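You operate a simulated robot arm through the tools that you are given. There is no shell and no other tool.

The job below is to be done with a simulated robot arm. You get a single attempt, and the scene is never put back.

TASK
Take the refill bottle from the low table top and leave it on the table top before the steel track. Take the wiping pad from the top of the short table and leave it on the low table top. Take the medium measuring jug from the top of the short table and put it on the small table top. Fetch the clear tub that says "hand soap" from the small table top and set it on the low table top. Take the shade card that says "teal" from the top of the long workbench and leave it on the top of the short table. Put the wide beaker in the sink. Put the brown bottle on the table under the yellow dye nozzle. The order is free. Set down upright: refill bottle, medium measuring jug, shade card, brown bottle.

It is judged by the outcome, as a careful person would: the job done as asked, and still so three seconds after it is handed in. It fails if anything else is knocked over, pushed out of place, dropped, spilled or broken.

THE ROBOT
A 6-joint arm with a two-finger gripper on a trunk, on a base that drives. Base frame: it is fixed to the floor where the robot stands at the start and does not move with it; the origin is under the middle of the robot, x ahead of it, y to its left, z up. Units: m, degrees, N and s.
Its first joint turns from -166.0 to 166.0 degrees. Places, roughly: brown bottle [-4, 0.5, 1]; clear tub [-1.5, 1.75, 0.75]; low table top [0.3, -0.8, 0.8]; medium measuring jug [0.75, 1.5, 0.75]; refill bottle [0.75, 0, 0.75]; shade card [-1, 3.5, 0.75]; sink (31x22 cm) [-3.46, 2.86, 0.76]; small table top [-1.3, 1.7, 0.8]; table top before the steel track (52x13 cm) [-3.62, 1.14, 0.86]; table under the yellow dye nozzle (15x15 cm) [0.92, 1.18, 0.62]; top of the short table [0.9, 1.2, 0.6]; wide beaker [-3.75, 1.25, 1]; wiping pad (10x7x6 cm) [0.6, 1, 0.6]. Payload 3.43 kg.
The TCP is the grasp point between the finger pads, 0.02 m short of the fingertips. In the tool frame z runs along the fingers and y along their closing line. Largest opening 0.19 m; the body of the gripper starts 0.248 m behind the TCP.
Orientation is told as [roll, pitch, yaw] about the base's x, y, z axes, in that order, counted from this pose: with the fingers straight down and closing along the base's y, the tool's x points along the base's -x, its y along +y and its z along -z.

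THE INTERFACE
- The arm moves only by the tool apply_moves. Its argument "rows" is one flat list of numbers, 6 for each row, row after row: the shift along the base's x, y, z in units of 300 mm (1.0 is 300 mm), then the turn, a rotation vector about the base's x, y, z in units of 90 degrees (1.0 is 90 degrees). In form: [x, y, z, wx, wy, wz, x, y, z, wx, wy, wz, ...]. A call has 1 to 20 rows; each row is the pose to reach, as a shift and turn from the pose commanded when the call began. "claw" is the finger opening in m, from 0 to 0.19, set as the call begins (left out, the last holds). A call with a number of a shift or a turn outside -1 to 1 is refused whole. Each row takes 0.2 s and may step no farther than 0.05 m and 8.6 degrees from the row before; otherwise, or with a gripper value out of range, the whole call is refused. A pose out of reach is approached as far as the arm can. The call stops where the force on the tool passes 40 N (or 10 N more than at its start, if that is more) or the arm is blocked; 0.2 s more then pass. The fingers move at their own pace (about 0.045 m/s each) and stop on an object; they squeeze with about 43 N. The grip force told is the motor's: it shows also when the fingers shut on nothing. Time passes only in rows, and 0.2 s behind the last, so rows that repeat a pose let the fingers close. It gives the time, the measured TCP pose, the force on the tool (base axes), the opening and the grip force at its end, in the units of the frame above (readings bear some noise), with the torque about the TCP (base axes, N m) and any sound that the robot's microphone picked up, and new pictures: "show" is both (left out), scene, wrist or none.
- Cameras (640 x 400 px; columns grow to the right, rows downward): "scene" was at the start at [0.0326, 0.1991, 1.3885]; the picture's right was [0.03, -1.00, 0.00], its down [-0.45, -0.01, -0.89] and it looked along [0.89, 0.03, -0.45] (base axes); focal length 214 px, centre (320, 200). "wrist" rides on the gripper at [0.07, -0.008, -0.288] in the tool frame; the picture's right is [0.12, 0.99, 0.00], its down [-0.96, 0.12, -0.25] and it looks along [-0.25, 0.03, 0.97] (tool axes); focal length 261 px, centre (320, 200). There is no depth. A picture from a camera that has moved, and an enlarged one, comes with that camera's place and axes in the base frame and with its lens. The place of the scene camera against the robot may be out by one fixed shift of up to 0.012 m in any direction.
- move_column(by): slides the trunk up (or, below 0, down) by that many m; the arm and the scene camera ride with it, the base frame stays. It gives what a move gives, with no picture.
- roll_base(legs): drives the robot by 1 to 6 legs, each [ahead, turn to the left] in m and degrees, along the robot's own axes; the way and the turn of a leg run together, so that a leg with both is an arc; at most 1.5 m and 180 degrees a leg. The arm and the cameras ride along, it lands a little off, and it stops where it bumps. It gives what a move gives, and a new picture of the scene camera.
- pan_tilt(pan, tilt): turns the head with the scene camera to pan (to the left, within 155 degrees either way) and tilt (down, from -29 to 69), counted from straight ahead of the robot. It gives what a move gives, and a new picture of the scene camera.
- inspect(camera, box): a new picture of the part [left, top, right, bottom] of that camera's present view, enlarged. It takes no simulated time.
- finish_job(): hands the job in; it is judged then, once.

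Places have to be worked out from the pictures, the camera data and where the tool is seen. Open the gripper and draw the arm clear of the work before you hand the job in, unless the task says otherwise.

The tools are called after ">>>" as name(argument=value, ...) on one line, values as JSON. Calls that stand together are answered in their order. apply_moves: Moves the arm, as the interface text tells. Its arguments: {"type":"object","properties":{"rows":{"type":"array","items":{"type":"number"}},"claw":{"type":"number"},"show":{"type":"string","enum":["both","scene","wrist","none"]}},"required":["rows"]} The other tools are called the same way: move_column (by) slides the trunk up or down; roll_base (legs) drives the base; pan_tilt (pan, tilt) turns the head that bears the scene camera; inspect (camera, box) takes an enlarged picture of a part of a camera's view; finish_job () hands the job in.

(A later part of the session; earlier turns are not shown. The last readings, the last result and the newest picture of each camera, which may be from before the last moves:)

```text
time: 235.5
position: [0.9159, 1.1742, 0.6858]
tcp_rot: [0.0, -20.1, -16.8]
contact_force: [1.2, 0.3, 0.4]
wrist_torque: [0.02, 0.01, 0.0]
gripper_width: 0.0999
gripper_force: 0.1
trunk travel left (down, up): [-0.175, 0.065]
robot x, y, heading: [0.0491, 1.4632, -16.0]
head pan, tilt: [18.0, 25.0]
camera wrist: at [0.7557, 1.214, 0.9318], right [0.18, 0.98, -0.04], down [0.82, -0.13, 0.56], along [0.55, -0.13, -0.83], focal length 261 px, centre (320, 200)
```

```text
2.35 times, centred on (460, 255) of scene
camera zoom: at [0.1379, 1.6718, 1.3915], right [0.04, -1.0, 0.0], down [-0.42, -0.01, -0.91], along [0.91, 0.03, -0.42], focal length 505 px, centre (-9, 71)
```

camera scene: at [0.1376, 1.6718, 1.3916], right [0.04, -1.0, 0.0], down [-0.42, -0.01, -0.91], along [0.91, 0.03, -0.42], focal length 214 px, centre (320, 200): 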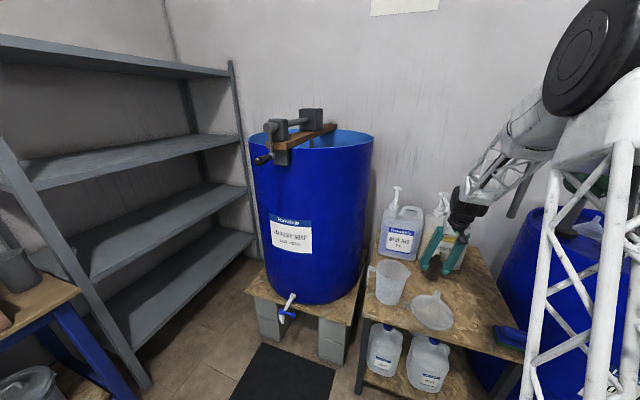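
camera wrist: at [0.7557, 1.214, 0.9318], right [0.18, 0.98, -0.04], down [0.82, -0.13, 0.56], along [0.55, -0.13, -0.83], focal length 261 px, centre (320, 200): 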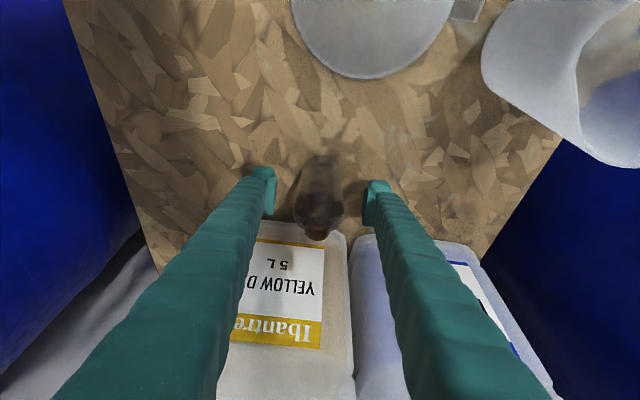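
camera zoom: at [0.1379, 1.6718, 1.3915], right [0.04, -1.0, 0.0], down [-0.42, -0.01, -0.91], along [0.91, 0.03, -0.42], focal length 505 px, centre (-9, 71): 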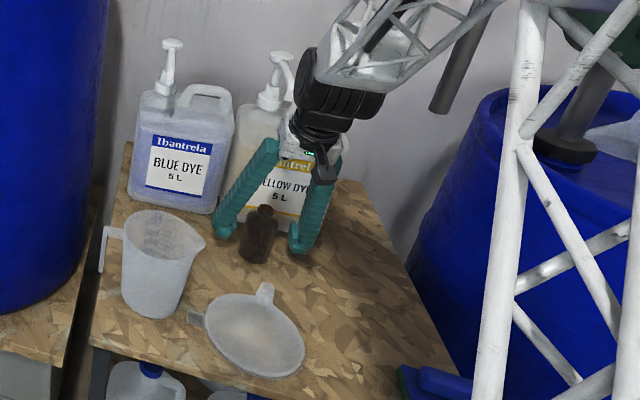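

The bottle stands under the nozzle. I retreat back and up along the tool axis.

>>> apply_moves(rows=[-0.046, 0.014, 0.13, 0, 0, 0, -0.091, 0.028, 0.26, 0, 0, 0, -0.137, 0.042, 0.39, 0, 0, 0, -0.182, 0.056, 0.52, 0, 0, 0, -0.228, 0.07, 0.65, 0, 0, 0, -0.273, 0.083, 0.78, 0, 0, 0, -0.319, 0.098, 0.9, 0, 0, 0], show="both")

>>> inspect(camera="wrist", box=[160, 0, 560, 250])

```text
time: 237.1
position: [0.8188, 1.205, 0.9557]
tcp_rot: [0.0, -20.0, -16.8]
contact_force: [-0.2, 0.1, -1.2]
wrist_torque: [0.0, 0.11, 0.0]
gripper_width: 0.0999
gripper_force: 0.1
trunk travel left (down, up): [-0.175, 0.065]
robot x, y, heading: [0.0492, 1.4633, -16.1]
head pan, tilt: [18.0, 25.0]
camera scene: at [0.1384, 1.6716, 1.3915], right [0.04, -1.0, 0.0], down [-0.42, -0.01, -0.91], along [0.91, 0.03, -0.42], focal length 214 px, centre (320, 200)
camera wrist: at [0.66, 1.244, 1.2037], right [0.18, 0.98, -0.04], down [0.82, -0.13, 0.56], along [0.55, -0.13, -0.83], focal length 261 px, centre (320, 200)
```

scene: 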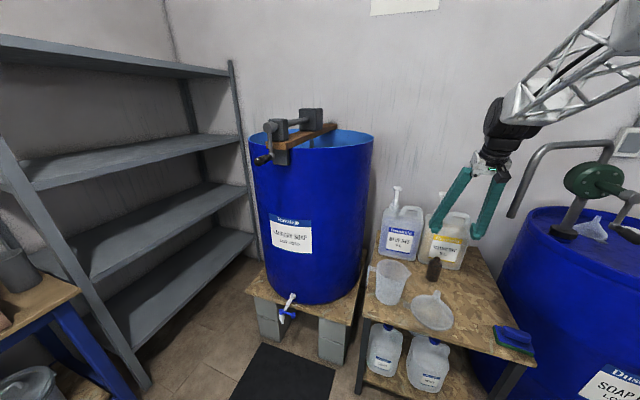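
wrist: 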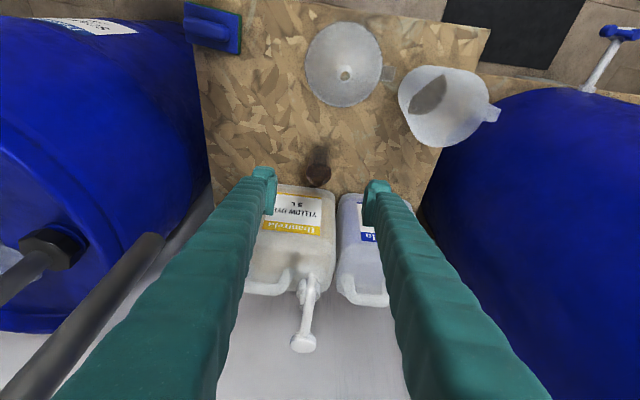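

```text
1.60 times, centred on (360, 125) of wrist
camera zoom: at [0.66, 1.244, 1.2037], right [0.18, 0.98, -0.04], down [0.82, -0.13, 0.56], along [0.55, -0.13, -0.83], focal length 417 px, centre (256, 320)
```

zoom: 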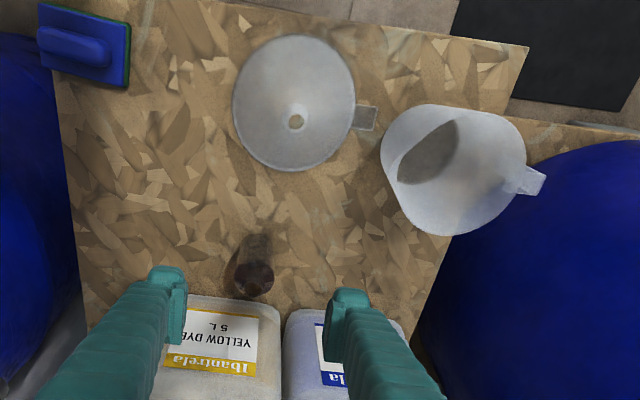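

Bottle is standing in place. Next the measuring jug at about (0.812, 1.404), handle toward the north. I bring the gripper vertical above it.

>>> apply_moves(rows=[-0.07, 0.03, 0.1, 0.0128, 0.0426, 0, -0.12, 0.12, 0.2, 0.0255, 0.0852, 0, -0.17, 0.24, 0.28, 0.0383, 0.1277, 0, -0.22, 0.36, 0.35, 0.051, 0.1703, 0, -0.263, 0.483, 0.414, 0.0638, 0.2129, 0], show="none")

>>> apply_moves(rows=[0.02, 0.015, 0, 0, 0, 0.09, 0.04, 0.03, 0, 0, 0, 0.18, 0.06, 0.045, 0, 0, 0, 0.27, 0.08, 0.06, 0, 0, 0, 0.36, 0.1, 0.075, 0, 0, 0, 0.45, 0.12, 0.09, 0, 0, 0, 0.54, 0.14, 0.105, 0, 0, 0, 0.63, 0.16, 0.12, 0, 0, 0, 0.72, 0.18, 0.14, 0, 0, 0, 0.81, 0.2, 0.16, 0, 0, 0, 0.9, 0.22, 0.18, 0, 0, 0, 0.99], claw=0.16, show="both")

```text
time: 238.3
position: [0.7401, 1.3496, 1.0799]
tcp_rot: [-0.1, 0.1, -16.8]
contact_force: [-0.6, -0.4, 0.7]
wrist_torque: [0.1, -0.07, -0.02]
gripper_width: 0.0997
gripper_force: 0.0
trunk travel left (down, up): [-0.175, 0.065]
robot x, y, heading: [0.0425, 1.4629, -15.8]
head pan, tilt: [18.0, 25.0]
```

```text
time: 240.7
position: [0.8061, 1.4031, 1.0776]
tcp_rot: [-0.1, 0.0, 72.5]
contact_force: [0.4, 0.0, 0.9]
wrist_torque: [0.02, -0.03, 0.02]
gripper_width: 0.16
gripper_force: 0.1
trunk travel left (down, up): [-0.175, 0.065]
robot x, y, heading: [0.0505, 1.4686, -16.1]
head pan, tilt: [18.0, 25.0]
camera scene: at [0.1378, 1.6718, 1.3915], right [0.04, -1.0, 0.0], down [-0.42, -0.01, -0.91], along [0.91, 0.03, -0.42], focal length 214 px, centre (320, 200)
camera wrist: at [0.7931, 1.3328, 1.3672], right [-0.98, 0.19, 0.0], down [0.18, 0.95, 0.25], along [0.05, 0.24, -0.97], focal length 261 px, centre (320, 200)
```

scene: 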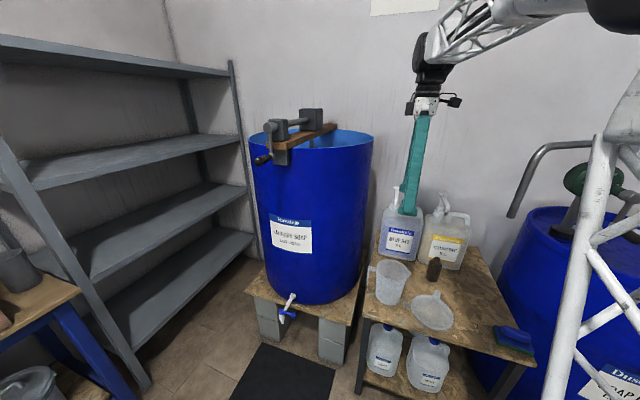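
wrist: 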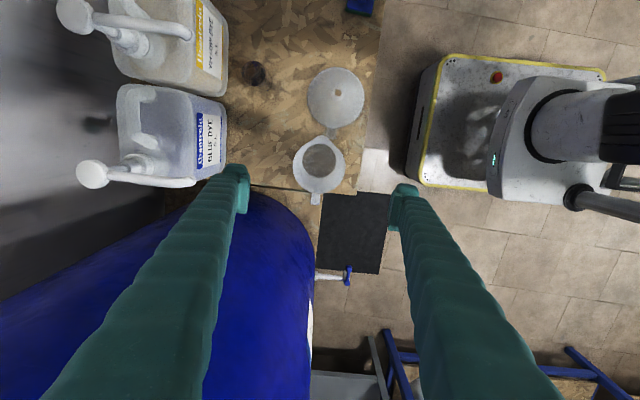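

The jug axis is at about (0.805, 1.389). I descend over it in two stages.

>>> apply_moves(rows=[-0.003, -0.047, 0, 0, 0, 0, -0.003, -0.047, -0.15, 0, 0, 0, -0.003, -0.047, -0.3, 0, 0, 0, -0.003, -0.047, -0.45, 0, 0, 0, -0.003, -0.047, -0.6, 0, 0, 0, -0.003, -0.047, -0.75, 0, 0, 0], show="both")

>>> inspect(camera="wrist", box=[200, 60, 440, 260])

```text
time: 242.1
position: [0.8081, 1.389, 0.8533]
tcp_rot: [-0.1, -0.1, 72.3]
contact_force: [-0.2, -0.2, 1.0]
wrist_torque: [-0.03, -0.11, -0.01]
gripper_width: 0.1599
gripper_force: 0.1
trunk travel left (down, up): [-0.175, 0.065]
robot x, y, heading: [0.0501, 1.4643, -16.0]
head pan, tilt: [18.0, 25.0]
camera scene: at [0.1375, 1.6719, 1.3916], right [0.04, -1.0, 0.0], down [-0.42, -0.01, -0.91], along [0.91, 0.03, -0.42], focal length 214 px, centre (320, 200)
camera wrist: at [0.7949, 1.3201, 1.1419], right [-0.98, 0.19, 0.0], down [0.18, 0.95, 0.25], along [0.05, 0.24, -0.97], focal length 261 px, centre (320, 200)
```

scene: 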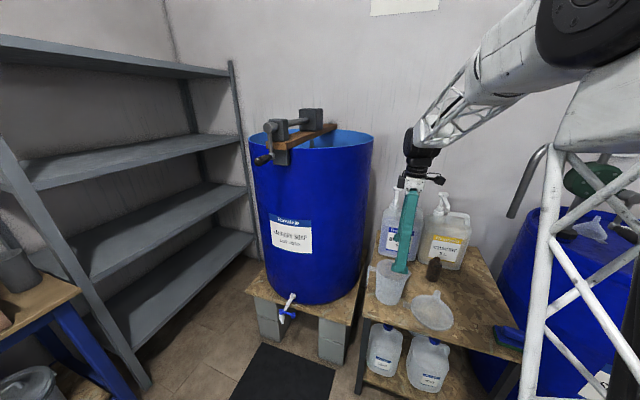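
wrist: 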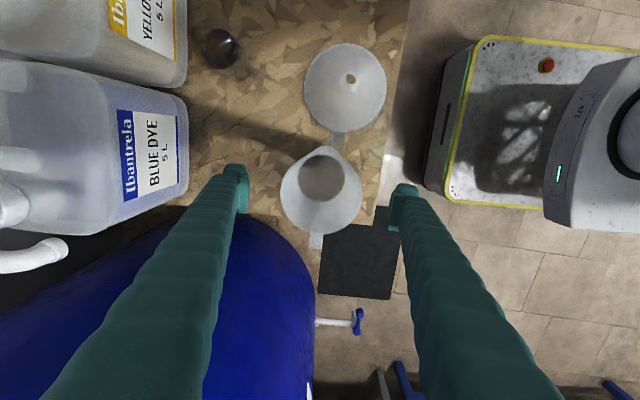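

```text
2.00 times, centred on (320, 160) of wrist
camera zoom: at [0.7949, 1.3201, 1.1419], right [-0.98, 0.19, 0.0], down [0.18, 0.95, 0.25], along [0.05, 0.24, -0.97], focal length 521 px, centre (320, 280)
```

zoom: 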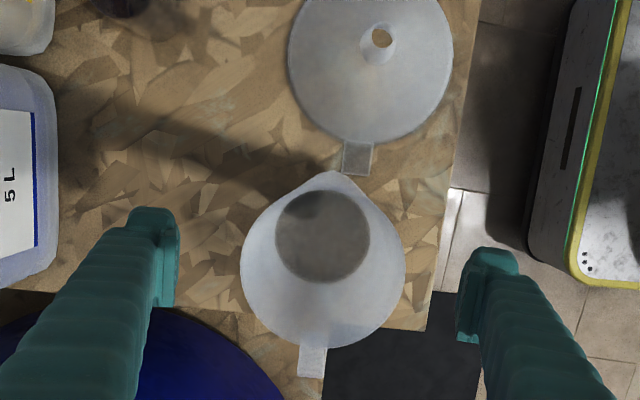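

Refined jug axis: (0.810, 1.404). I correct and go down to grip height.

>>> apply_moves(rows=[0.008, 0.05, 0, 0, 0, 0, 0.008, 0.05, -0.15, 0, 0, 0, 0.008, 0.05, -0.3, 0, 0, 0, 0.008, 0.05, -0.45, 0, 0, 0], show="both")

>>> inspect(camera="scene", box=[340, 170, 540, 330])

```text
time: 243.1
position: [0.8109, 1.406, 0.7204]
tcp_rot: [0.0, -0.1, 72.3]
contact_force: [0.2, 0.0, 1.0]
wrist_torque: [0.03, -0.08, 0.01]
gripper_width: 0.1602
gripper_force: 0.0
trunk travel left (down, up): [-0.175, 0.065]
robot x, y, heading: [0.0484, 1.4661, -16.0]
head pan, tilt: [18.0, 25.0]
camera scene: at [0.1373, 1.6719, 1.3917], right [0.04, -1.0, 0.0], down [-0.42, -0.01, -0.91], along [0.91, 0.03, -0.42], focal length 214 px, centre (320, 200)
camera wrist: at [0.7965, 1.3353, 1.0087], right [-0.98, 0.19, 0.0], down [0.18, 0.95, 0.25], along [0.05, 0.24, -0.97], focal length 261 px, centre (320, 200)
```

scene: 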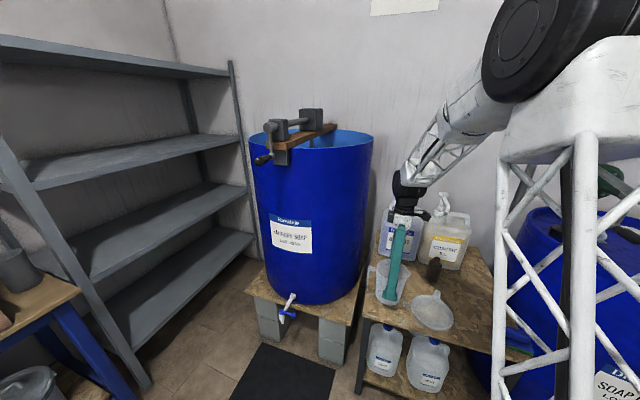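
wrist: 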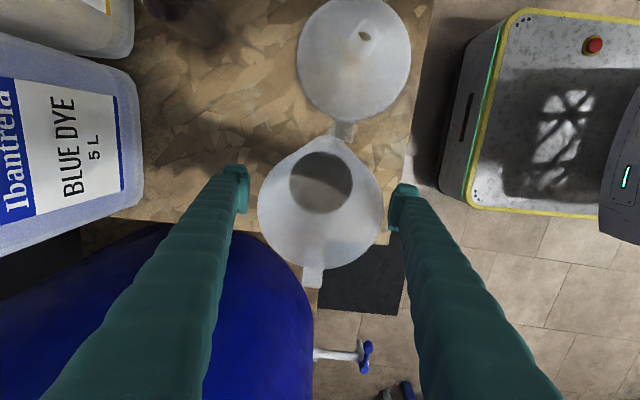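

```text
2.50 times, centred on (440, 250) of scene
camera zoom: at [0.1373, 1.6719, 1.3917], right [0.04, -1.0, 0.0], down [-0.42, -0.01, -0.91], along [0.91, 0.03, -0.42], focal length 536 px, centre (20, 75)
```

zoom: 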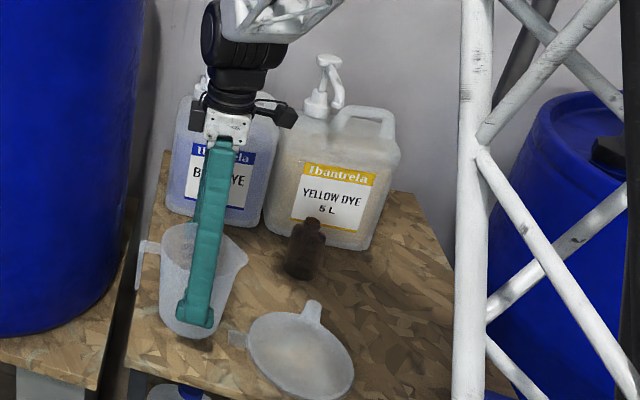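

Fingers straddle the jug, clear of the funnel and dye jugs. I close and lift a little.

>>> apply_moves(rows=[0, 0, 0, 0, 0, 0, 0, 0, 0, 0, 0, 0, 0, 0, 0, 0, 0, 0, 0, 0, 0, 0, 0, 0, 0, 0, 0, 0, 0, 0], claw=0.06, show="none")

>>> apply_moves(rows=[0, 0, 0.03, 0, 0, 0, 0, 0, 0.08, 0, 0, 0, 0, 0, 0.15, 0, 0, 0], show="wrist")

>>> inspect(camera="scene", box=[340, 170, 540, 330])

```text
time: 244.3
position: [0.8106, 1.407, 0.7189]
tcp_rot: [0.0, -0.1, 72.3]
contact_force: [0.5, 0.0, -0.5]
wrist_torque: [-0.03, 0.0, 0.01]
gripper_width: 0.1268
gripper_force: 42.9
trunk travel left (down, up): [-0.175, 0.065]
robot x, y, heading: [0.0449, 1.4662, -15.9]
head pan, tilt: [18.0, 25.0]
```

```text
time: 245.1
position: [0.8087, 1.4035, 0.7633]
tcp_rot: [-0.1, -0.1, 72.3]
contact_force: [0.7, 0.5, -0.3]
wrist_torque: [-0.03, 0.08, -0.03]
gripper_width: 0.1265
gripper_force: 43.5
trunk travel left (down, up): [-0.175, 0.065]
robot x, y, heading: [0.0491, 1.4617, -15.9]
head pan, tilt: [18.0, 25.0]
camera wrist: at [0.7953, 1.3336, 1.052], right [-0.98, 0.19, 0.0], down [0.18, 0.95, 0.25], along [0.05, 0.24, -0.97], focal length 261 px, centre (320, 200)
```

wrist: 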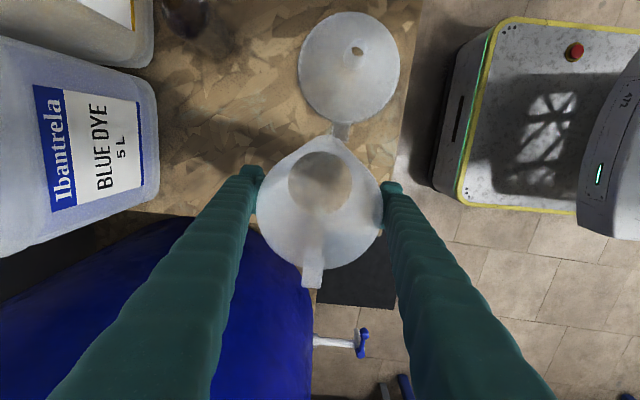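

```text
2.50 times, centred on (440, 250) of scene
camera zoom: at [0.1382, 1.6719, 1.3915], right [0.04, -1.0, 0.0], down [-0.42, -0.01, -0.91], along [0.91, 0.03, -0.42], focal length 536 px, centre (20, 75)
```

zoom: 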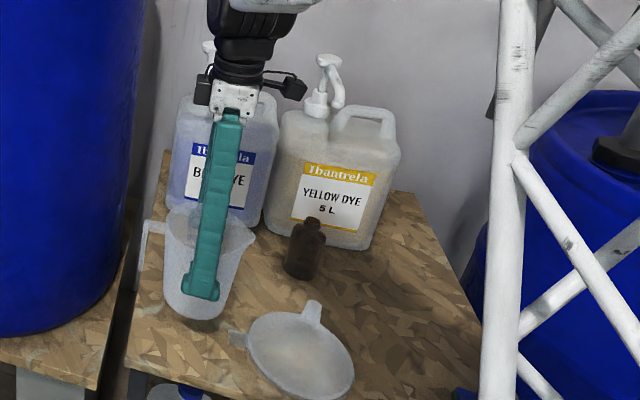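

The jug is securely held upright. I raise it and retract toward the robot.

>>> apply_moves(rows=[0, 0, 0.15, 0, 0, 0, 0, 0, 0.3, 0, 0, 0, 0, 0, 0.45, 0, 0, 0, 0, 0, 0.6, 0, 0, 0, 0, 0, 0.75, 0, 0, 0, 0, 0, 0.9, 0, 0, 0, 0, 0, 1.0, 0, 0, 0], show="none")

>>> apply_moves(rows=[0, 0, 0.1, 0, 0, 0, -0.14, -0.04, 0.16, 0, 0, 0, -0.28, -0.08, 0.16, 0, 0, 0, -0.42, -0.12, 0.16, 0, 0, 0, -0.56, -0.16, 0.16, 0, 0, 0, -0.7, -0.2, 0.16, 0, 0, 0, -0.84, -0.23, 0.16, 0, 0, 0, -0.93, -0.26, 0.16, 0, 0, 0], show="scene")

```text
time: 246.7
position: [0.8092, 1.4042, 1.0634]
tcp_rot: [-0.1, 0.0, 72.2]
contact_force: [0.6, 0.2, -0.9]
wrist_torque: [-0.01, 0.01, -0.04]
gripper_width: 0.1264
gripper_force: 42.9
trunk travel left (down, up): [-0.175, 0.065]
robot x, y, heading: [0.0477, 1.4677, -16.0]
head pan, tilt: [18.0, 25.0]
```

```text
time: 248.5
position: [0.5276, 1.3253, 1.1129]
tcp_rot: [-0.2, -0.1, 72.3]
contact_force: [0.1, -1.0, -1.7]
wrist_torque: [-0.01, 0.13, 0.0]
gripper_width: 0.1263
gripper_force: 43.0
trunk travel left (down, up): [-0.175, 0.065]
robot x, y, heading: [0.0496, 1.4621, -16.0]
head pan, tilt: [18.0, 25.0]
camera scene: at [0.1381, 1.6719, 1.3915], right [0.04, -1.0, 0.0], down [-0.42, -0.01, -0.91], along [0.91, 0.03, -0.42], focal length 214 px, centre (320, 200)
```

scene: 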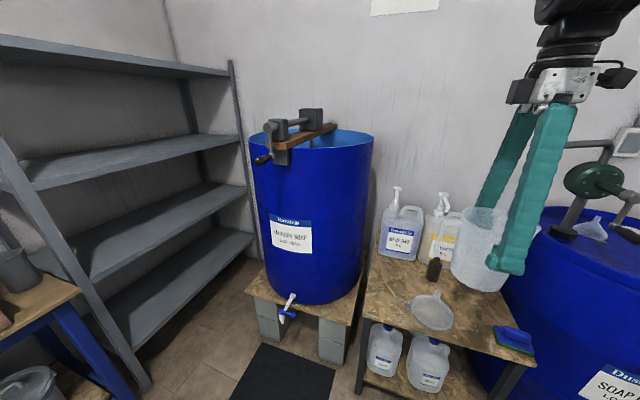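

Brown bottle, funnel and pad are undisturbed. I back up, turn left and drive to the corridor.

>>> roll_base(legs=[[-0.15, 0], [0, 117.5], [0.68, 0]])

```text
time: 258.4
position: [-0.3367, 2.648, 1.114]
tcp_rot: [-0.1, -0.1, -169.8]
contact_force: [-0.1, 0.4, -1.3]
wrist_torque: [0.0, -0.03, 0.02]
gripper_width: 0.1263
gripper_force: 43.6
trunk travel left (down, up): [-0.175, 0.065]
robot x, y, heading: [-0.237, 2.162, 102.0]
head pan, tilt: [18.0, 25.0]
camera scene: at [-0.4624, 2.1365, 1.3915], right [0.87, 0.5, 0.0], down [0.21, -0.37, -0.91], along [-0.45, 0.79, -0.42], focal length 214 px, centre (320, 200)
```

scene: 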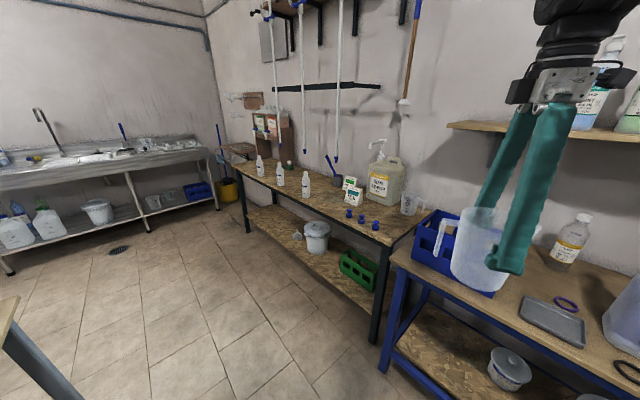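

I turn west, drive 1.05 m along the corridor and then face the small table.

>>> roll_base(legs=[[0, 59.5], [1.05, 0]])

>>> roll_base(legs=[[0, 90]])

>>> pan_tilt(pan=18, tilt=45)

```text
time: 266.5
position: [-1.7003, 2.6246, 1.1142]
tcp_rot: [-0.1, 0.0, -109.3]
contact_force: [-0.3, 0.1, -1.0]
wrist_torque: [0.0, 0.0, -0.04]
gripper_width: 0.1261
gripper_force: 43.1
trunk travel left (down, up): [-0.175, 0.065]
robot x, y, heading: [-1.2209, 2.4716, 162.2]
head pan, tilt: [18.0, 25.0]
camera scene: at [-1.3183, 2.262, 1.3915], right [-0.01, 1.0, 0.0], down [0.42, 0.0, -0.91], along [-0.91, -0.01, -0.42], focal length 214 px, centre (320, 200)
```

scene: 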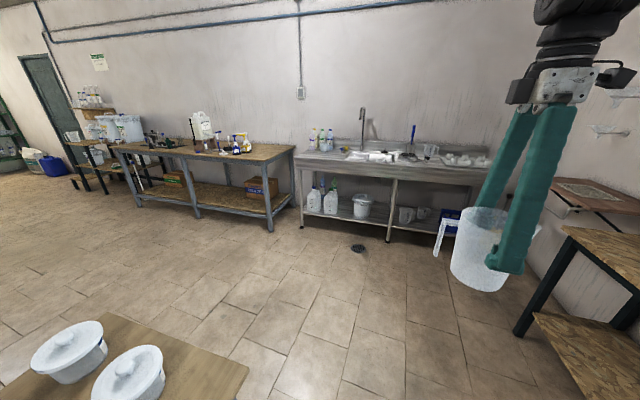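

```text
time: 271.0
position: [-1.3624, 1.9922, 1.1137]
tcp_rot: [-0.1, 0.0, -17.8]
contact_force: [0.1, 0.0, -1.0]
wrist_torque: [-0.01, 0.01, -0.01]
gripper_width: 0.1263
gripper_force: 42.9
trunk travel left (down, up): [-0.175, 0.065]
robot x, y, heading: [-1.219, 2.4754, -106.1]
head pan, tilt: [18.0, 25.0]
camera scene: at [-1.0126, 2.3808, 1.3915], right [-1.0, -0.03, 0.0], down [-0.01, 0.42, -0.91], along [0.03, -0.91, -0.42], focal length 214 px, centre (320, 200)
```

scene: 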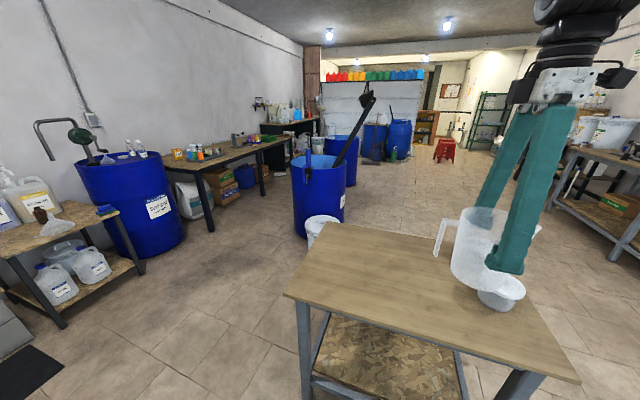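

```text
time: 271.9
position: [-1.3633, 1.9923, 1.1128]
tcp_rot: [-0.1, -0.1, -17.6]
contact_force: [-0.3, 0.1, -0.8]
wrist_torque: [0.01, 0.02, -0.01]
gripper_width: 0.126
gripper_force: 42.7
trunk travel left (down, up): [-0.175, 0.065]
robot x, y, heading: [-1.2245, 2.4739, -106.0]
head pan, tilt: [18.0, 45.0]
camera scene: at [-1.0129, 2.3916, 1.361], right [-1.0, -0.03, 0.0], down [-0.02, 0.71, -0.71], along [0.02, -0.71, -0.71], focal length 214 px, centre (320, 200)
```

scene: 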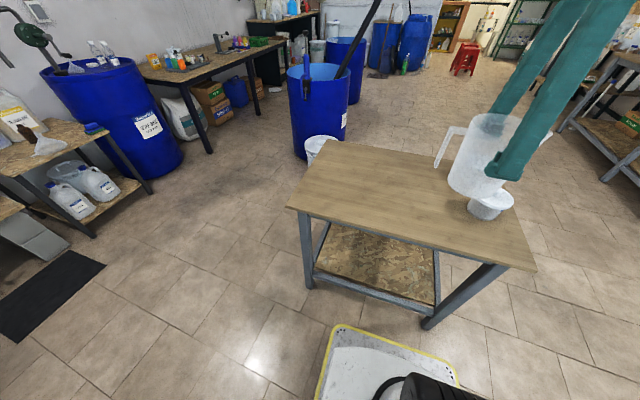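

The small table is before me with the tubs at its west end. I carry the jug to a free spot around (−1.208, 1.719).

>>> apply_moves(rows=[0.074, -0.13, 0, 0, 0, 0, 0.148, -0.26, 0, 0, 0, 0, 0.222, -0.39, 0, 0, 0, 0, 0.295, -0.52, 0, 0, 0, 0, 0.37, -0.65, 0, 0, 0, 0, 0.443, -0.78, 0, 0, 0, 0, 0.517, -0.91, 0, 0, 0, 0, 0.517, -0.91, -0.15, 0, 0, 0, 0.517, -0.91, -0.3, 0, 0, 0, 0.517, -0.91, -0.45, 0, 0, 0], show="both")

>>> inspect(camera="scene", box=[280, 80, 560, 280])

```text
time: 274.1
position: [-1.2081, 1.7207, 0.9802]
tcp_rot: [-0.1, -0.1, -17.7]
contact_force: [0.3, 0.4, -1.0]
wrist_torque: [-0.08, 0.01, 0.01]
gripper_width: 0.1264
gripper_force: 42.5
trunk travel left (down, up): [-0.175, 0.065]
robot x, y, heading: [-1.2243, 2.4742, -106.1]
head pan, tilt: [18.0, 45.0]
camera scene: at [-1.0129, 2.3917, 1.361], right [-1.0, -0.03, 0.0], down [-0.02, 0.71, -0.71], along [0.02, -0.71, -0.71], focal length 214 px, centre (320, 200)
camera wrist: at [-1.2786, 1.7346, 1.2682], right [0.19, 0.98, 0.0], down [0.95, -0.18, 0.25], along [0.24, -0.05, -0.97], focal length 261 px, centre (320, 200)
```

scene: 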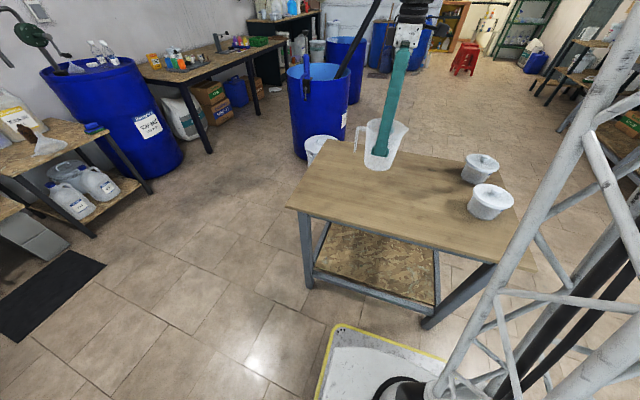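
wrist: 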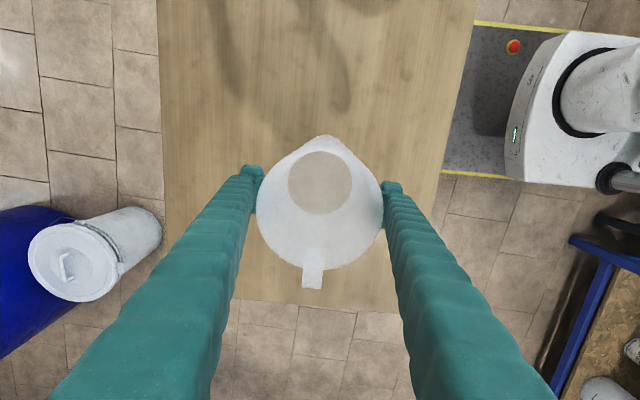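

```text
2.00 times, centred on (420, 180) of scene
camera zoom: at [-1.0129, 2.3917, 1.361], right [-1.0, -0.03, 0.0], down [-0.02, 0.71, -0.71], along [0.02, -0.71, -0.71], focal length 429 px, centre (120, 240)
```

zoom: 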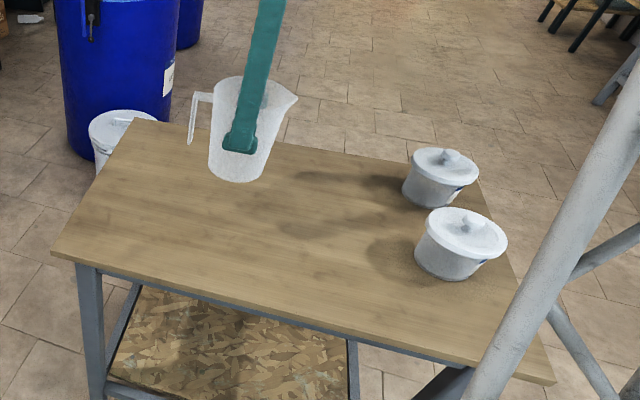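

Free spot, well inside the table. I lower the jug toward the top.

>>> apply_moves(rows=[0, 0, -0.1, 0, 0, 0, 0, 0, -0.2, 0, 0, 0, 0, 0, -0.25, 0, 0, 0], show="none")

>>> inspect(camera="scene", box=[340, 100, 460, 200])

```text
time: 274.9
position: [-1.2092, 1.7204, 0.9044]
tcp_rot: [-0.2, 0.0, -17.7]
contact_force: [0.3, 0.3, -0.7]
wrist_torque: [-0.01, 0.0, 0.01]
gripper_width: 0.1262
gripper_force: 43.1
trunk travel left (down, up): [-0.175, 0.065]
robot x, y, heading: [-1.2275, 2.4744, -106.0]
head pan, tilt: [18.0, 45.0]
```

```text
4.00 times, centred on (400, 150) of scene
camera zoom: at [-1.0128, 2.3916, 1.361], right [-1.0, -0.03, 0.0], down [-0.02, 0.71, -0.71], along [0.02, -0.71, -0.71], focal length 858 px, centre (0, 400)
```

zoom: 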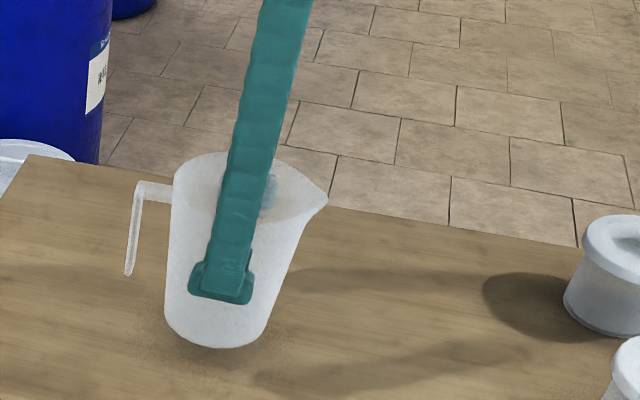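

Near the surface; small steps now.

>>> apply_moves(rows=[0, 0, -0.015, 0, 0, 0, 0, 0, -0.03, 0, 0, 0], show="none")

```text
time: 275.4
position: [-1.2073, 1.72, 0.8953]
tcp_rot: [-0.1, -0.1, -17.7]
contact_force: [0.5, 0.1, -1.5]
wrist_torque: [0.04, 0.0, -0.02]
gripper_width: 0.1263
gripper_force: 42.8
trunk travel left (down, up): [-0.175, 0.065]
robot x, y, heading: [-1.2236, 2.4733, -106.6]
head pan, tilt: [18.0, 45.0]
```

Still hanging; continue.

>>> apply_moves(rows=[0, 0, -0.015, 0, 0, 0, 0, 0, -0.03, 0, 0, 0], show="none")

```text
time: 276.1
position: [-1.2072, 1.7197, 0.886]
tcp_rot: [-0.2, -0.2, -17.7]
contact_force: [0.6, 0.3, -0.2]
wrist_torque: [-0.02, 0.03, -0.01]
gripper_width: 0.1262
gripper_force: 43.0
trunk travel left (down, up): [-0.175, 0.065]
robot x, y, heading: [-1.2236, 2.4703, -106.2]
head pan, tilt: [18.0, 45.0]
```

Another step down.

>>> apply_moves(rows=[0, 0, -0.013, 0, 0, 0, 0, 0, -0.026, 0, 0, 0], show="none")

>>> inspect(camera="scene", box=[340, 100, 460, 200])

```text
time: 276.6
position: [-1.2081, 1.7206, 0.8778]
tcp_rot: [0.1, -0.1, -17.8]
contact_force: [0.3, 0.1, -0.7]
wrist_torque: [-0.01, 0.0, -0.03]
gripper_width: 0.1263
gripper_force: 42.6
trunk travel left (down, up): [-0.175, 0.065]
robot x, y, heading: [-1.2231, 2.4729, -106.1]
head pan, tilt: [18.0, 45.0]
```

```text
4.00 times, centred on (400, 150) of scene
camera zoom: at [-1.0128, 2.3915, 1.361], right [-1.0, -0.03, 0.0], down [-0.02, 0.71, -0.71], along [0.02, -0.71, -0.71], focal length 858 px, centre (0, 400)
```

zoom: 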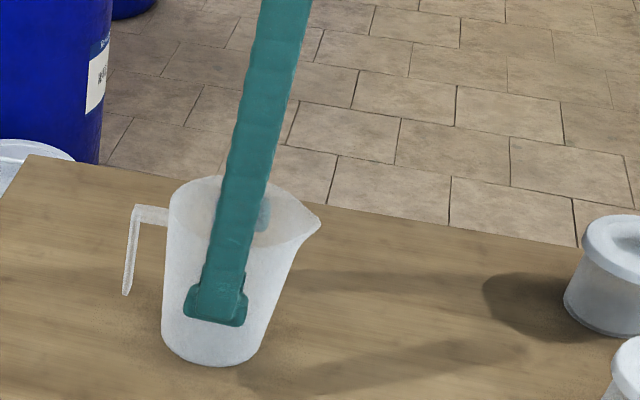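

Shadow gap is closing; continue in 4 mm steps.

>>> apply_moves(rows=[0, 0, -0.013, 0, 0, 0, 0, 0, -0.026, 0, 0, 0], show="none")

```text
time: 277.2
position: [-1.2077, 1.7189, 0.8717]
tcp_rot: [-0.2, -0.1, -17.7]
contact_force: [-1.2, 4.5, 32.1]
wrist_torque: [-0.06, -0.13, -0.03]
gripper_width: 0.1252
gripper_force: 42.9
trunk travel left (down, up): [-0.175, 0.065]
robot x, y, heading: [-1.2259, 2.4707, -106.5]
head pan, tilt: [18.0, 45.0]
```

The jug touches the table. I ease up and open.

>>> apply_moves(rows=[0, 0, 0.01, 0, 0, 0, 0, 0, 0.01, 0, 0, 0], show="none")

>>> apply_moves(rows=[0, 0, 0, 0, 0, 0, 0, 0, 0, 0, 0, 0, 0, 0, 0, 0, 0, 0, 0, 0, 0, 0, 0, 0], claw=0.165, show="wrist")

>>> inspect(camera="scene", box=[320, 90, 560, 240])

```text
time: 277.9
position: [-1.2083, 1.7195, 0.8728]
tcp_rot: [0.0, 0.0, -17.7]
contact_force: [0.2, -1.7, 6.4]
wrist_torque: [-0.41, 0.01, -0.06]
gripper_width: 0.1252
gripper_force: 43.4
trunk travel left (down, up): [-0.175, 0.065]
robot x, y, heading: [-1.2266, 2.4732, -106.2]
head pan, tilt: [18.0, 45.0]
```

```text
time: 278.9
position: [-1.2074, 1.7193, 0.8737]
tcp_rot: [-0.2, -0.1, -17.7]
contact_force: [-0.2, -0.1, 0.3]
wrist_torque: [0.0, -0.03, 0.0]
gripper_width: 0.165
gripper_force: 0.0
trunk travel left (down, up): [-0.175, 0.065]
robot x, y, heading: [-1.2228, 2.4746, -105.9]
head pan, tilt: [18.0, 45.0]
camera wrist: at [-1.2772, 1.7326, 1.1613], right [0.19, 0.98, 0.0], down [0.95, -0.18, 0.25], along [0.24, -0.05, -0.97], focal length 261 px, centre (320, 200)
```

wrist: 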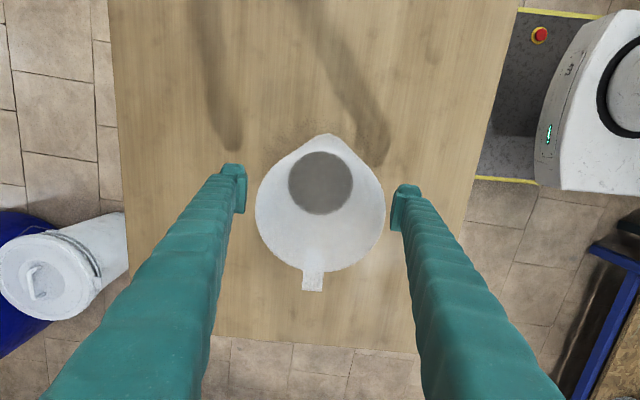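

```text
2.67 times, centred on (440, 165) of scene
camera zoom: at [-1.0128, 2.3915, 1.3609], right [-1.0, -0.03, 0.0], down [-0.02, 0.71, -0.71], along [0.02, -0.71, -0.71], focal length 572 px, centre (0, 293)
```

zoom: 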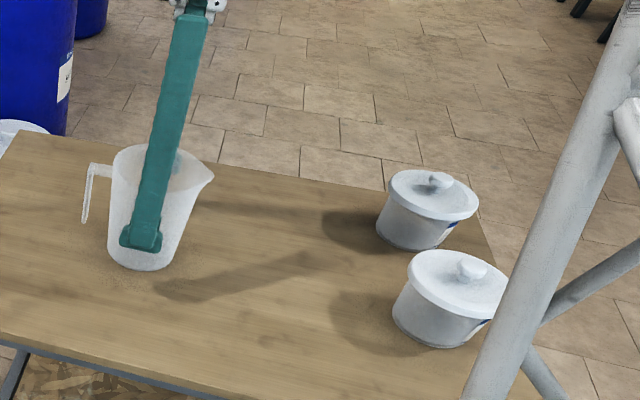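

The jug stands upright on the small table. I lift off and move over to look at the tubs' labels from the west.

>>> apply_moves(rows=[0, 0, 0.15, 0, 0, 0, 0, 0, 0.3, 0, 0, 0, 0, 0, 0.45, 0, 0, 0, 0, 0, 0.6, 0, 0, 0, 0, 0, 0.75, 0, 0, 0, 0, 0, 0.85, 0, 0, 0, -0.15, 0.03, 0.85, 0, 0, 0, -0.3, 0.06, 0.85, 0, 0, 0, -0.45, 0.09, 0.85, 0, 0, 0, -0.6, 0.12, 0.85, 0, 0, 0, -0.75, 0.15, 0.85, 0, 0, 0, -0.9, 0.18, 0.85, 0, 0, 0, -1, 0.2, 0.85, 0, 0, 0], show="none")

>>> apply_moves(rows=[-0.15, 0.02, 0, 0, 0, 0, -0.3, 0.04, 0, 0, 0, 0, -0.45, 0.06, 0, 0, 0, 0, -0.6, 0.08, 0, 0, 0, 0, -0.75, 0.1, 0, 0, 0, 0, -0.9, 0.12, 0, 0, 0, 0, -1, 0.13, 0, 0, 0, 0], show="both")

>>> inspect(camera="wrist", box=[200, 150, 440, 350])

```text
time: 281.6
position: [-1.5096, 1.7815, 1.1271]
tcp_rot: [0.1, -0.1, -17.8]
contact_force: [0.7, 0.1, -0.5]
wrist_torque: [0.01, 0.14, 0.0]
gripper_width: 0.1647
gripper_force: 0.1
trunk travel left (down, up): [-0.175, 0.065]
robot x, y, heading: [-1.2237, 2.4717, -105.6]
head pan, tilt: [18.0, 45.0]
```

```text
time: 283.2
position: [-1.809, 1.818, 1.1284]
tcp_rot: [-0.1, -0.1, -17.6]
contact_force: [0.9, 0.0, 0.2]
wrist_torque: [0.03, 0.08, 0.01]
gripper_width: 0.1649
gripper_force: 0.0
trunk travel left (down, up): [-0.175, 0.065]
robot x, y, heading: [-1.2254, 2.4716, -105.8]
head pan, tilt: [18.0, 45.0]
camera scene: at [-1.0129, 2.3915, 1.3609], right [-1.0, -0.03, 0.0], down [-0.02, 0.71, -0.71], along [0.02, -0.71, -0.71], focal length 214 px, centre (320, 200)
camera wrist: at [-1.8782, 1.8315, 1.417], right [0.19, 0.98, 0.0], down [0.95, -0.18, 0.25], along [0.24, -0.05, -0.97], focal length 261 px, centre (320, 200)
```

scene: 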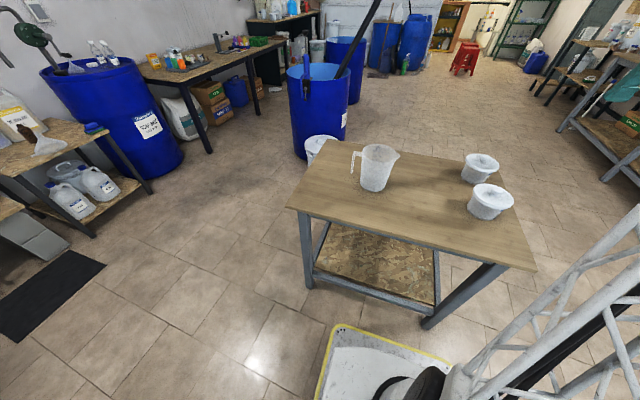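
wrist: 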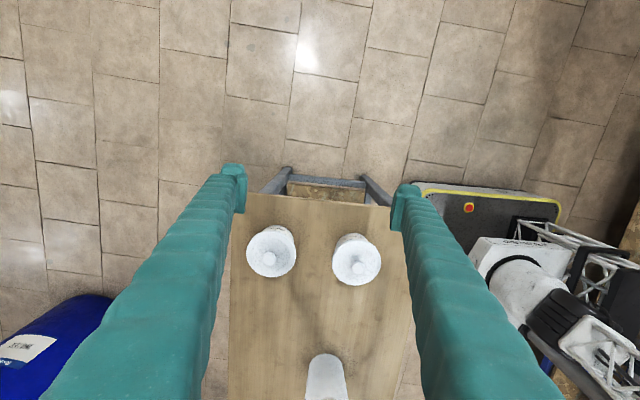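

```text
2.00 times, centred on (320, 250) of wrist
camera zoom: at [-1.8782, 1.8315, 1.417], right [0.19, 0.98, 0.0], down [0.95, -0.18, 0.25], along [0.24, -0.05, -0.97], focal length 521 px, centre (320, 100)
```

zoom: 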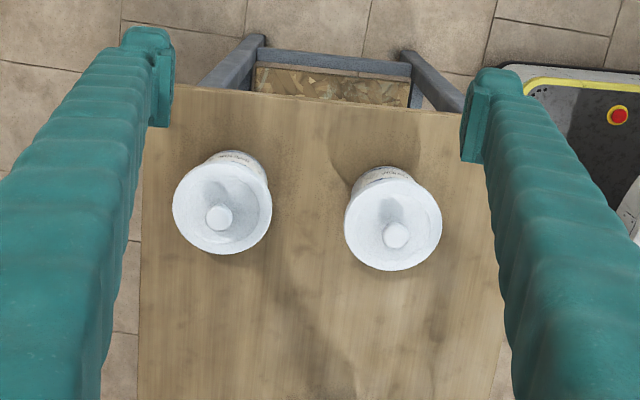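

The labels face west but are foreshortened; I zoom further.

>>> inspect(camera="wrist", box=[256, 218, 304, 248])

>>> inspect(camera="wrist", box=[332, 224, 380, 254])

```text
13.33 times, centred on (280, 233) of wrist
camera zoom: at [-1.8782, 1.8315, 1.417], right [0.19, 0.98, 0.0], down [0.95, -0.18, 0.25], along [0.24, -0.05, -0.97], focal length 3475 px, centre (853, -240)
```

zoom: 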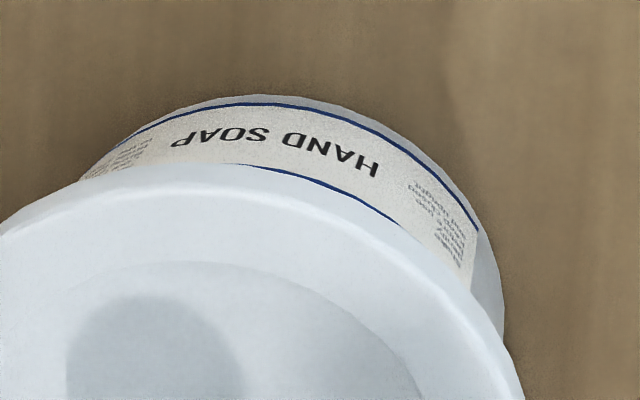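

```text
13.33 times, centred on (356, 239) of wrist
camera zoom: at [-1.8782, 1.8315, 1.417], right [0.19, 0.98, 0.0], down [0.95, -0.18, 0.25], along [0.24, -0.05, -0.97], focal length 3475 px, centre (-160, -320)
```

zoom: 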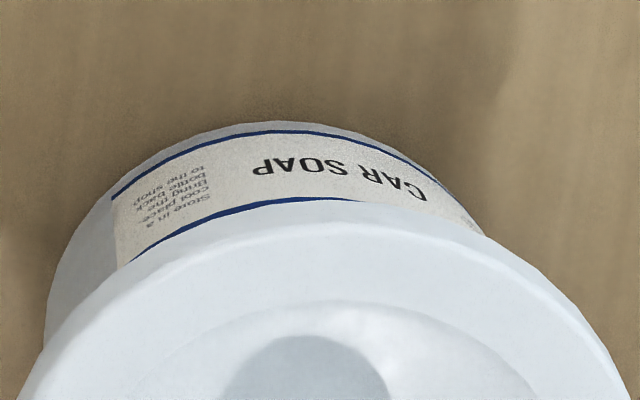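

"HAND SOAP" is the southern tub, near (−1.643, 1.666). I move above it for a precise look.

>>> apply_moves(rows=[0.11, -0.1, 0, 0, 0, 0, 0.22, -0.2, 0, 0, 0, 0, 0.33, -0.3, 0, 0, 0, 0, 0.44, -0.4, 0, 0, 0, 0, 0.553, -0.507, 0, 0, 0, 0, 0.553, -0.507, -0.15, 0, 0, 0, 0.553, -0.507, -0.3, 0, 0, 0], show="both")

>>> inspect(camera="wrist", box=[200, 70, 440, 250])

>>> inspect(camera="scene", box=[420, 90, 580, 240])

```text
time: 284.9
position: [-1.6426, 1.6657, 1.0388]
tcp_rot: [0.0, -0.1, -17.7]
contact_force: [0.1, 0.3, 0.8]
wrist_torque: [-0.06, 0.03, -0.03]
gripper_width: 0.1646
gripper_force: 0.0
trunk travel left (down, up): [-0.175, 0.065]
robot x, y, heading: [-1.2235, 2.4734, -106.1]
head pan, tilt: [18.0, 45.0]
camera scene: at [-1.013, 2.3916, 1.361], right [-1.0, -0.03, 0.0], down [-0.02, 0.71, -0.71], along [0.02, -0.71, -0.71], focal length 214 px, centre (320, 200)
camera wrist: at [-1.7128, 1.6803, 1.3275], right [0.19, 0.98, 0.0], down [0.95, -0.18, 0.25], along [0.24, -0.05, -0.97], focal length 261 px, centre (320, 200)
```

scene: 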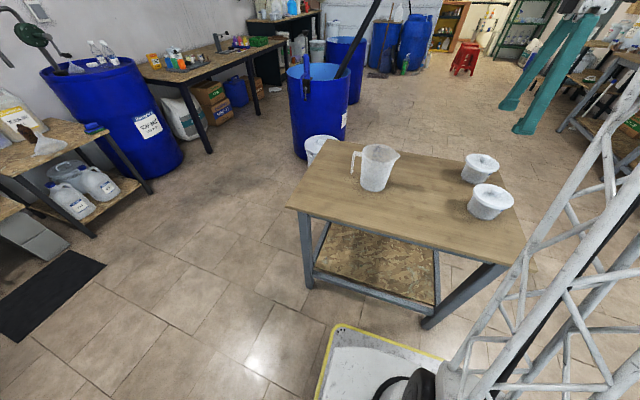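
wrist: 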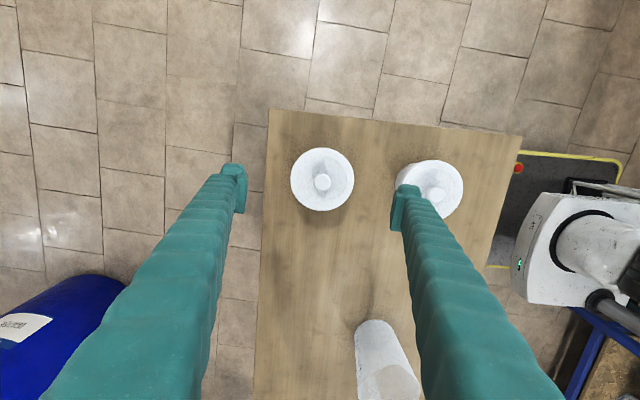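

```text
2.22 times, centred on (320, 160) of wrist
camera zoom: at [-1.7128, 1.6803, 1.3275], right [0.19, 0.98, 0.0], down [0.95, -0.18, 0.25], along [0.24, -0.05, -0.97], focal length 579 px, centre (320, 289)
```

zoom: 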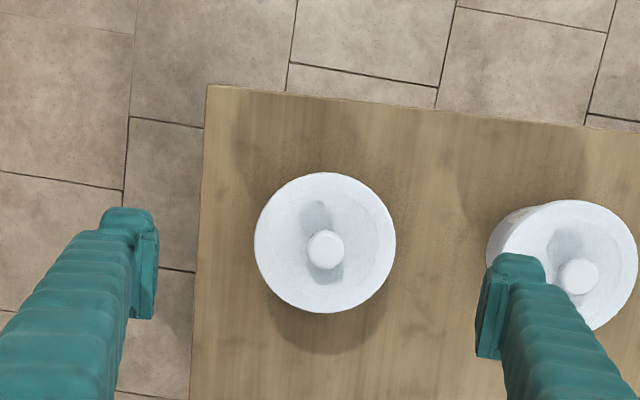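

```text
2.67 times, centred on (500, 165) of scene
camera zoom: at [-1.013, 2.3916, 1.361], right [-1.0, -0.03, 0.0], down [-0.02, 0.71, -0.71], along [0.02, -0.71, -0.71], focal length 572 px, centre (-160, 293)
```

zoom: 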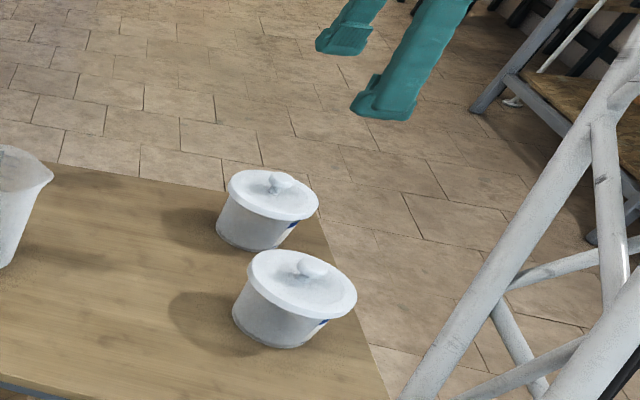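

Lid centre ≈ (−1.633, 1.667), radius 0.058; the other tub is 0.2 m away. I narrow to 0.145 and descend to grip the body below the lid.

>>> apply_moves(rows=[0.032, 0.004, 0, 0, 0, 0, 0.032, 0.004, -0.15, 0, 0, 0, 0.032, 0.004, -0.3, 0, 0, 0, 0.032, 0.004, -0.45, 0, 0, 0, 0.032, 0.004, -0.6, 0, 0, 0, 0.032, 0.004, -0.7, 0, 0, 0, 0.032, 0.004, -0.79, 0, 0, 0], claw=0.145, show="wrist")

>>> inspect(camera="scene", box=[420, 90, 580, 240])

```text
time: 286.4
position: [-1.631, 1.6679, 0.8029]
tcp_rot: [0.0, -0.1, -17.7]
contact_force: [-0.6, 0.4, 0.1]
wrist_torque: [-0.04, 0.05, -0.03]
gripper_width: 0.1451
gripper_force: 0.1
trunk travel left (down, up): [-0.175, 0.065]
robot x, y, heading: [-1.2248, 2.4713, -106.2]
head pan, tilt: [18.0, 45.0]
camera wrist: at [-1.7011, 1.6813, 1.0909], right [0.19, 0.98, 0.0], down [0.95, -0.18, 0.25], along [0.24, -0.05, -0.97], focal length 261 px, centre (320, 200)
```

wrist: 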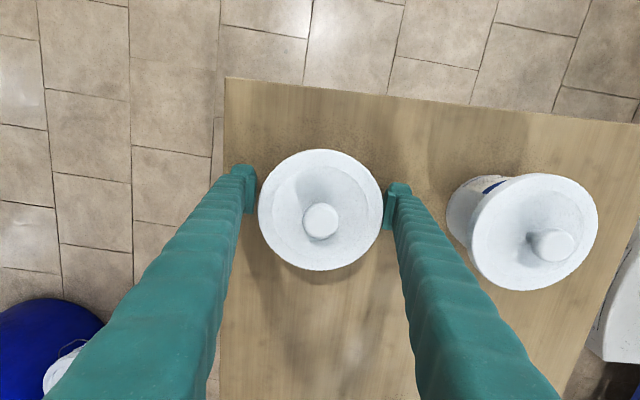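

```text
2.67 times, centred on (500, 165) of scene
camera zoom: at [-1.0129, 2.3918, 1.361], right [-1.0, -0.03, 0.0], down [-0.02, 0.71, -0.71], along [0.02, -0.71, -0.71], focal length 572 px, centre (-160, 293)
```

zoom: 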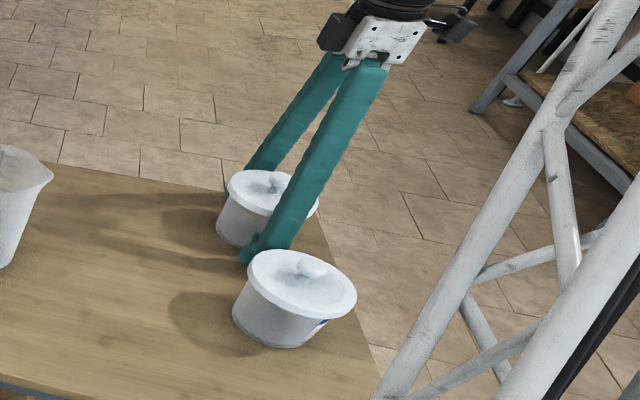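

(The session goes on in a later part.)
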